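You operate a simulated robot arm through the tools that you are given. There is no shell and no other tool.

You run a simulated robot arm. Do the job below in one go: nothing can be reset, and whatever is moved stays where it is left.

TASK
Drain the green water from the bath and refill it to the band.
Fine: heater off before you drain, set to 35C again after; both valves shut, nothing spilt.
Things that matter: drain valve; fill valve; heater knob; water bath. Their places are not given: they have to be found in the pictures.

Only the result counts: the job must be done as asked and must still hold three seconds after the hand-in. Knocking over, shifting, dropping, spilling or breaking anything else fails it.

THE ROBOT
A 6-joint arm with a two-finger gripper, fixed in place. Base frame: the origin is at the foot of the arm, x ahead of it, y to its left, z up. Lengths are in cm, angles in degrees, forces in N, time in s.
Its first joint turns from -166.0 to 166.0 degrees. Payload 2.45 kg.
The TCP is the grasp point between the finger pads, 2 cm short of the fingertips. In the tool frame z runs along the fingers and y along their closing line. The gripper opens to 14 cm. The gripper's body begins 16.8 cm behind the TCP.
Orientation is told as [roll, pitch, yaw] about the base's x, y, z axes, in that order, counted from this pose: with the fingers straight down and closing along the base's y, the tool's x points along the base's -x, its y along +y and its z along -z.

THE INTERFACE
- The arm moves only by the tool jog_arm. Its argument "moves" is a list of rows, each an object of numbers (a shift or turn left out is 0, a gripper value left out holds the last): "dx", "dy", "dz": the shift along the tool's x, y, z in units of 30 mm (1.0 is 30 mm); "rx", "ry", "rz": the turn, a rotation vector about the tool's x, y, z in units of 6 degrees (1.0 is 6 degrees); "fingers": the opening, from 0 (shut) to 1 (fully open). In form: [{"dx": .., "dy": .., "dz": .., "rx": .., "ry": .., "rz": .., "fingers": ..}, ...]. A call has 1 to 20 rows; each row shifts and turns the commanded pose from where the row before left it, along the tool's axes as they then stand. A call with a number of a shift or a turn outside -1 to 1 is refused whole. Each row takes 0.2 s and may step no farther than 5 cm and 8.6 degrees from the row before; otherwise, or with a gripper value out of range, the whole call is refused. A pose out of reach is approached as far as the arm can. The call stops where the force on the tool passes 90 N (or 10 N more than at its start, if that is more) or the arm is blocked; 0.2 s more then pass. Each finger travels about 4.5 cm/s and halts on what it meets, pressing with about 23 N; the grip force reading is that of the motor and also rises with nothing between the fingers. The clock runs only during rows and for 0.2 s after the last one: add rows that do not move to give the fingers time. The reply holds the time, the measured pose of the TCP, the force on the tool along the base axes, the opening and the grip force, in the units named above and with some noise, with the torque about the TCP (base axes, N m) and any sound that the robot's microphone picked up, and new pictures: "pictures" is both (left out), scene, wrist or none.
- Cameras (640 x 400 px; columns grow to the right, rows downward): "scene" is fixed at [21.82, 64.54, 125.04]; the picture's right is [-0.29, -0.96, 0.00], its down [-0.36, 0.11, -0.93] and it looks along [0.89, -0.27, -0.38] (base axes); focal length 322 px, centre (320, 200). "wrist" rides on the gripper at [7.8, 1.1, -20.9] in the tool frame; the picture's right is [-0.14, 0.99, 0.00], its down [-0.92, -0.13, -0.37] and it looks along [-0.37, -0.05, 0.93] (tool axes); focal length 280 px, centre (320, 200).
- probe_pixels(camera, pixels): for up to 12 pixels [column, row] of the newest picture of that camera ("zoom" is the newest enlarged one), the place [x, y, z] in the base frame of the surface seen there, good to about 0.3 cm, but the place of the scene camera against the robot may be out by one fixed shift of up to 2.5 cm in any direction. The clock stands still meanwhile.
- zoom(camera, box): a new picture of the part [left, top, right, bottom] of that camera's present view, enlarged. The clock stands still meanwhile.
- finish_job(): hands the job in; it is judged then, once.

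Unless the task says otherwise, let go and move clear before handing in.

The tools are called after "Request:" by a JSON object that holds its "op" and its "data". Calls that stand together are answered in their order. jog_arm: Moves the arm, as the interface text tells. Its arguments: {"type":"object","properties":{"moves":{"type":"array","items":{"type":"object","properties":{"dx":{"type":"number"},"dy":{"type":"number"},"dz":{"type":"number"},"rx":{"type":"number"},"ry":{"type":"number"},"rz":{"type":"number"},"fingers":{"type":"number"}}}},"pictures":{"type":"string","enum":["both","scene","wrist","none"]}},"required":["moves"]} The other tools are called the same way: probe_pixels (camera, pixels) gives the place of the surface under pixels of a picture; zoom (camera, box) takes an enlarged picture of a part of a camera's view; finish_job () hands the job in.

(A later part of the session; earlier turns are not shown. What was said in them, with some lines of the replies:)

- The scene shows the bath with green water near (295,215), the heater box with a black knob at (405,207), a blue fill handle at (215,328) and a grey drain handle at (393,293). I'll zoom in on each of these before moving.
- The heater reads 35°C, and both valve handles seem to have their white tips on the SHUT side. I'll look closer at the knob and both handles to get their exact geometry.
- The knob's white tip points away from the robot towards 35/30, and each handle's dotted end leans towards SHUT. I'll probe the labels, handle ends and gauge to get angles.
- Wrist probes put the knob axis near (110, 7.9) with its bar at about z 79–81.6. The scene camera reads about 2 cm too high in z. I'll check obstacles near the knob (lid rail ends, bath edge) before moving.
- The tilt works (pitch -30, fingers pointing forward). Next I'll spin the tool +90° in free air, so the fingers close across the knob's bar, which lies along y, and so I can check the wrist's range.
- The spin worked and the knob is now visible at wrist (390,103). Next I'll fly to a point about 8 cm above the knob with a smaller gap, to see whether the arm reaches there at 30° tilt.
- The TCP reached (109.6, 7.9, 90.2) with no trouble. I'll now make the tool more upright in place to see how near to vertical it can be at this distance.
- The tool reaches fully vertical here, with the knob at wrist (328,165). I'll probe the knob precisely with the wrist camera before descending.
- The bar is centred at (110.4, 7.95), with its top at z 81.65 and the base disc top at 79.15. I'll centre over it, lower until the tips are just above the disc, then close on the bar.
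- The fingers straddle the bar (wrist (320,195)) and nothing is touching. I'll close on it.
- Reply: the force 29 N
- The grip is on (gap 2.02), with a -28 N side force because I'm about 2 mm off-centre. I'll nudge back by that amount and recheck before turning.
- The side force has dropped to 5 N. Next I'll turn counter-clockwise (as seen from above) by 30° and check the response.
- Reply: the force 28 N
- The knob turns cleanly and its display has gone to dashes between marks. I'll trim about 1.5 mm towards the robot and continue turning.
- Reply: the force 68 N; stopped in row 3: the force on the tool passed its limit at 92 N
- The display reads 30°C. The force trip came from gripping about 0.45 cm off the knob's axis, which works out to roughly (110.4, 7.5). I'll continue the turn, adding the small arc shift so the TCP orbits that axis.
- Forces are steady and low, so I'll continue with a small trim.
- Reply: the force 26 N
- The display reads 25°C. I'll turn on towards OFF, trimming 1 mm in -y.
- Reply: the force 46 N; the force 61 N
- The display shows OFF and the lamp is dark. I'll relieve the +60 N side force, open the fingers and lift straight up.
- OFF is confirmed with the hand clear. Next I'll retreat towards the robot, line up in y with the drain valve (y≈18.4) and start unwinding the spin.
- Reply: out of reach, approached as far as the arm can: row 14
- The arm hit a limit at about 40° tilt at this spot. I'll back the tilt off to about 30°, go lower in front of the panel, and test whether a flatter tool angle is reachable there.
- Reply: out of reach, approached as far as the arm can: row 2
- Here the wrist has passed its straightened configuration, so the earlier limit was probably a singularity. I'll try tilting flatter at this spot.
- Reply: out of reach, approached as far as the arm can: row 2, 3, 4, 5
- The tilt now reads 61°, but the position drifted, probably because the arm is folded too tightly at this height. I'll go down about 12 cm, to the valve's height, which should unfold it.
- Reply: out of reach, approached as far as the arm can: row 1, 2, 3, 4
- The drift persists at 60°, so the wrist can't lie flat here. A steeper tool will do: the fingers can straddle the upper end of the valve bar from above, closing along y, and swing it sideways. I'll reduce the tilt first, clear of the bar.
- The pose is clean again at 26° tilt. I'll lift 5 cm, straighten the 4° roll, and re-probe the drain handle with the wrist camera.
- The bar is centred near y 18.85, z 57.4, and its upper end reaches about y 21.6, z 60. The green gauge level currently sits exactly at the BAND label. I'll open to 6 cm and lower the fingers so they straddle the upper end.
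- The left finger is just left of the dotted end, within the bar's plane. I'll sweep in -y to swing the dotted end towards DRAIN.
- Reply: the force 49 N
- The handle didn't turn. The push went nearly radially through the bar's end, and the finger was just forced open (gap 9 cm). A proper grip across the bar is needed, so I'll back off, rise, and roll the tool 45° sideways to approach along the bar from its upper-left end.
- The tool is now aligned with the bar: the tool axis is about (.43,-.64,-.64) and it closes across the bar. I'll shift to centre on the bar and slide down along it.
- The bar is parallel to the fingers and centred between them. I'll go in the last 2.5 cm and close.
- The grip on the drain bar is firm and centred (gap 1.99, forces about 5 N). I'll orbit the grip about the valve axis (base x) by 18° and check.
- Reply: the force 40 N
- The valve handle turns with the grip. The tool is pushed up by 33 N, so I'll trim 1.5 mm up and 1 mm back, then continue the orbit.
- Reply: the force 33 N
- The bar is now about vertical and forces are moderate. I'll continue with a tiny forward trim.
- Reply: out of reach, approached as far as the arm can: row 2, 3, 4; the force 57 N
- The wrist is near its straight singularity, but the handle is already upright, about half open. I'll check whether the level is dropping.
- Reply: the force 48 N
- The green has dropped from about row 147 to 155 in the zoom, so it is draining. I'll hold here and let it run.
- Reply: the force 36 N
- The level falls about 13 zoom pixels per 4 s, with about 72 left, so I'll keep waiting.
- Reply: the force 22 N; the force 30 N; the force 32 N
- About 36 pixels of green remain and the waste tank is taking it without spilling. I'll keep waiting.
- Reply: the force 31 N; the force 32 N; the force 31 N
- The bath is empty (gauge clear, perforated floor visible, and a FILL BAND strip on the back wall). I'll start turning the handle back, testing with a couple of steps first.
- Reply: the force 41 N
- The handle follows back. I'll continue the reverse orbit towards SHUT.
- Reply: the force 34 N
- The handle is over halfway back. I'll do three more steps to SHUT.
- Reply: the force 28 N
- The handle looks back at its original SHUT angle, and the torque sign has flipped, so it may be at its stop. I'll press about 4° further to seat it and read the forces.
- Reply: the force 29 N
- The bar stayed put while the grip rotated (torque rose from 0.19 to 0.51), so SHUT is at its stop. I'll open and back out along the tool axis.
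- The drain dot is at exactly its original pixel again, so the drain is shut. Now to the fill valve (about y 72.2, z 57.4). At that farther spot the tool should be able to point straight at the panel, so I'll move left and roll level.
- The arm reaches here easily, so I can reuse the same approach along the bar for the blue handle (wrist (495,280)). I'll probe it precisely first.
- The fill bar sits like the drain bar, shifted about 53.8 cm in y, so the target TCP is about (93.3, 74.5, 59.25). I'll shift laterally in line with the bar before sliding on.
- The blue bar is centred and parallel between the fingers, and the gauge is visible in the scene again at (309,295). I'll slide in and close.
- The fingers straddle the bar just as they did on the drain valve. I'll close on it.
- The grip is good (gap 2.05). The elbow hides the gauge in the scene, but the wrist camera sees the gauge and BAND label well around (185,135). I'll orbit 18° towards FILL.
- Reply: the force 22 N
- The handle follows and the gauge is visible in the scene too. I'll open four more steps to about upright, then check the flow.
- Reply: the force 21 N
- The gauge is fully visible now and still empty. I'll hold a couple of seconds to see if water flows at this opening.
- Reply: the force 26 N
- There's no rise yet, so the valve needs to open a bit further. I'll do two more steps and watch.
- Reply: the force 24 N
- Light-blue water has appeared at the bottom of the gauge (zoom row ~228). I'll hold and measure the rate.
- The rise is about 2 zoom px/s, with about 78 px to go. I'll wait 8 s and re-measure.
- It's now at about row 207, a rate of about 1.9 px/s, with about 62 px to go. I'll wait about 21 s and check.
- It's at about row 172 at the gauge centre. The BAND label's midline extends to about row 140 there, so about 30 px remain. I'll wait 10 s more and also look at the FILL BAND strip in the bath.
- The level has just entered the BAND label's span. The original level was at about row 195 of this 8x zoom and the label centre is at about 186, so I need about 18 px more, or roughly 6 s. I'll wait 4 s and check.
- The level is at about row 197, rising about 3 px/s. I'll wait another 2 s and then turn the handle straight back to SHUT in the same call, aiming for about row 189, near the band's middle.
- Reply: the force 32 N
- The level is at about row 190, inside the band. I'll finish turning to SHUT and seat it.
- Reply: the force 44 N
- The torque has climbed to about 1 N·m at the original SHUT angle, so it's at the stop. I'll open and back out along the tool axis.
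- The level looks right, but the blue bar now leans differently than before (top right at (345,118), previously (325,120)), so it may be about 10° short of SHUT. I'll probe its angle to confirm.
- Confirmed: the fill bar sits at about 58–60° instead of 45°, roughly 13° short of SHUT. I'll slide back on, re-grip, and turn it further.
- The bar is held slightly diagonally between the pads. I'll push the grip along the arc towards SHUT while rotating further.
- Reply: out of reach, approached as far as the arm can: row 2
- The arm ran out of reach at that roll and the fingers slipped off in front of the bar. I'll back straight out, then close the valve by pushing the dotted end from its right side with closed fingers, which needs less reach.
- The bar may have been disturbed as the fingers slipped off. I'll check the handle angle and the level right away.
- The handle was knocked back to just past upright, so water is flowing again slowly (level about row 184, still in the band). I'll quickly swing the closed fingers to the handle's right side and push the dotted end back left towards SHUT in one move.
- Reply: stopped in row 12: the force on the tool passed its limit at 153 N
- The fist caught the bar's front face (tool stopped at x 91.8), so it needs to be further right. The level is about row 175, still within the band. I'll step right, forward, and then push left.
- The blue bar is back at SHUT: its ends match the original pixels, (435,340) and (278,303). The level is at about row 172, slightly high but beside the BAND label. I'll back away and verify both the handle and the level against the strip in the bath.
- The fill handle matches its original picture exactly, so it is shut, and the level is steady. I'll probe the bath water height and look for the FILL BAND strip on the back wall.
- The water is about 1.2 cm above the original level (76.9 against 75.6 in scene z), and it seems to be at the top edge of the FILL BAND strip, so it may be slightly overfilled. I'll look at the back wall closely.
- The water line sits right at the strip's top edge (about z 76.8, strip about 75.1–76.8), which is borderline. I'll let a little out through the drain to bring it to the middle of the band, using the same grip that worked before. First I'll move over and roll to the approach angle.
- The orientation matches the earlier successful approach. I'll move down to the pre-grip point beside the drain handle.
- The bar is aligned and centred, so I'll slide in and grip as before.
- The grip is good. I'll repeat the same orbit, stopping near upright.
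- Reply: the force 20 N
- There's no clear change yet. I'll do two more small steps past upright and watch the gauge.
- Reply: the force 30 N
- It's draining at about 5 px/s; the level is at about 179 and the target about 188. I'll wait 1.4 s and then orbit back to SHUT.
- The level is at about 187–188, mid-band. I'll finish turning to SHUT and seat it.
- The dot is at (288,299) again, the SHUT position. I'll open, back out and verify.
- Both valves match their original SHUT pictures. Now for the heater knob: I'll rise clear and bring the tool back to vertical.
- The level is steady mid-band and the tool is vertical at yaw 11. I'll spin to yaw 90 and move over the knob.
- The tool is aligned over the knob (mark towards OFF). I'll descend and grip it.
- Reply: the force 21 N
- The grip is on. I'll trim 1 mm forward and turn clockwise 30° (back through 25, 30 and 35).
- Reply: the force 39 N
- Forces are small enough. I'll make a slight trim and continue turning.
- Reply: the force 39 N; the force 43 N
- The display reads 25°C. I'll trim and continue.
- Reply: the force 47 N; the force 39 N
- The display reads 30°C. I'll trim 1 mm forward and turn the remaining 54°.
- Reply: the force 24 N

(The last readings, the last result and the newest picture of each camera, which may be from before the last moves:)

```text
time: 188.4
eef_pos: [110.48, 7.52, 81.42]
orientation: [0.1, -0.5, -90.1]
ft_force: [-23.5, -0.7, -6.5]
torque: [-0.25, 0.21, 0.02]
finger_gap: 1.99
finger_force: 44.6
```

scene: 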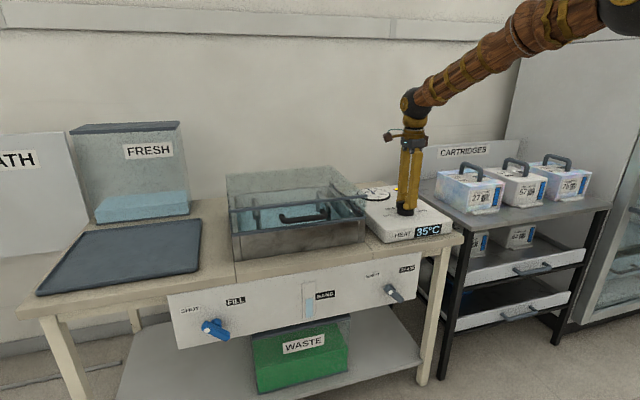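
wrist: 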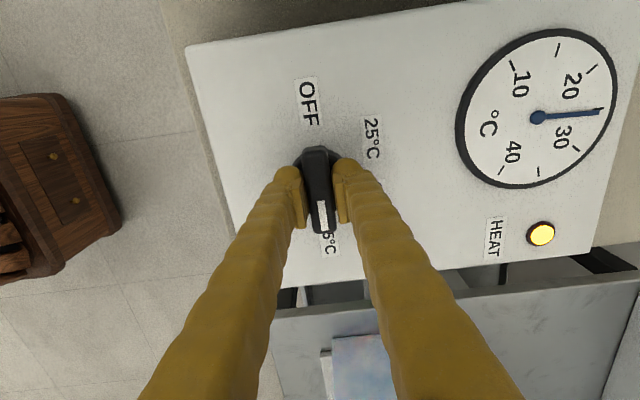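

The display reads 35°C, the lamp is on, and the temperature needle is rising. I'll relieve the side force, open and lift straight up.

Request:
{"op": "jog_arm", "data": {"moves": [{"dy": -0.04}, {"fingers": 0.35}, {}, {}, {"dz": -1}, {"dz": -1}, {"dz": -1}, {"dz": -1}, {"dz": -1}, {"dy": -1}, {"dy": -1}, {"dy": -1}, {"dy": -1}]}}

Request:
{"op": "zoom", "data": {"camera": "scene", "box": [340, 170, 480, 258]}}

Request:
{"op": "zoom", "data": {"camera": "scene", "box": [160, 250, 440, 400]}}

Request:
{"op": "zoom", "data": {"camera": "scene", "box": [285, 275, 333, 325]}}

```text
time: 191.2
eef_pos: [98.56, 7.82, 96.34]
orientation: [0.1, -0.5, -90.0]
ft_force: [0.0, -0.5, -0.5]
torque: [0.02, 0.0, 0.01]
finger_gap: 4.91
finger_force: 0.0
```

scene: 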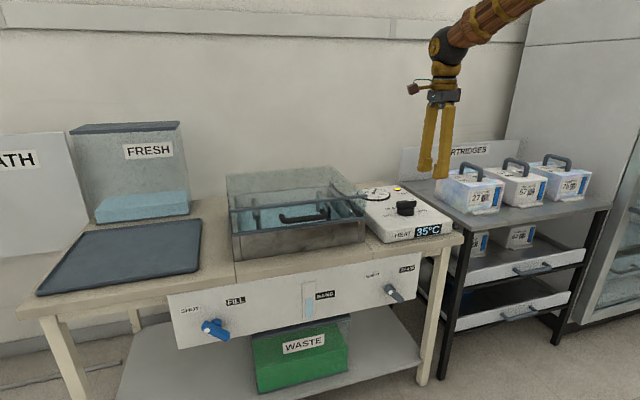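
wrist: 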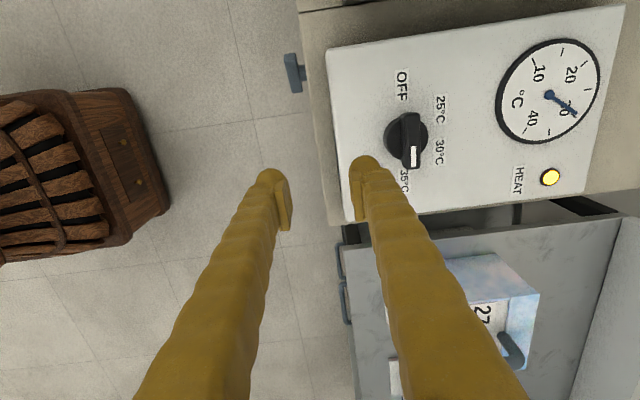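

```text
4.55 times, centred on (410, 214) of scene
```

zoom: 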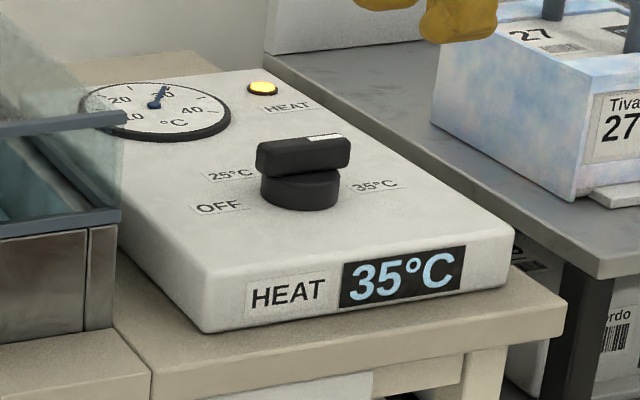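

```text
2.29 times, centred on (300, 325) of scene
```

zoom: 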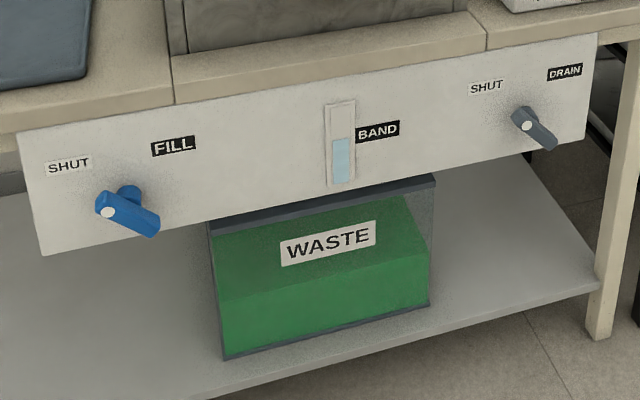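

```text
8.00 times, centred on (309, 300) of scene
```

zoom: 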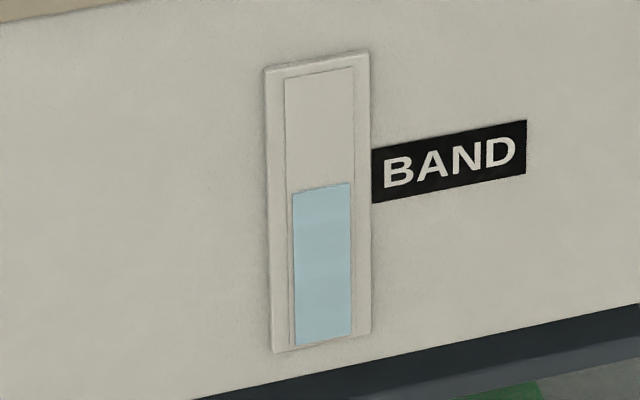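

The checks look right:
- **Heater:** reads 35°C with the lamp on.
- **Valves:** both handles match their original SHUT pictures.
- **Level:** clear water sits steady at the middle of the BAND label (about row 187).
- **Waste tank and surroundings:** the waste tank hasn't overflowed, I see nothing spilt, and the arm is clear.

I'm handing the job in.

Request:
{"op": "finish_job", "data": {}}

```text
The job is handed in.
```

The bath has been drained of green water and refilled with fresh water to the middle of the band. Before handing in, I checked the heater, both valves and the level in the pictures. I haven't seen the judging result.

- **Heater:** I turned it off before draining and set it back to 35°C after refilling. Its display reads 35°C and the lamp is on.
- **Valves:** both handles are back at their original SHUT positions.
- **Spills:** I saw no water outside the bath, and the waste tank did not overflow.

**Fill valve slip:** while I was closing the fill valve the grip slipped and knocked it open again. The bath filled to about the top edge of the band before I got it shut. I then opened the drain briefly to bring the level back to the middle, so a little fresh water went into the waste tank. During this the closed fingers also hit the front of the fill handle hard enough to trip the force stop (153 N). I saw no damage, and the handle turned normally afterwards.
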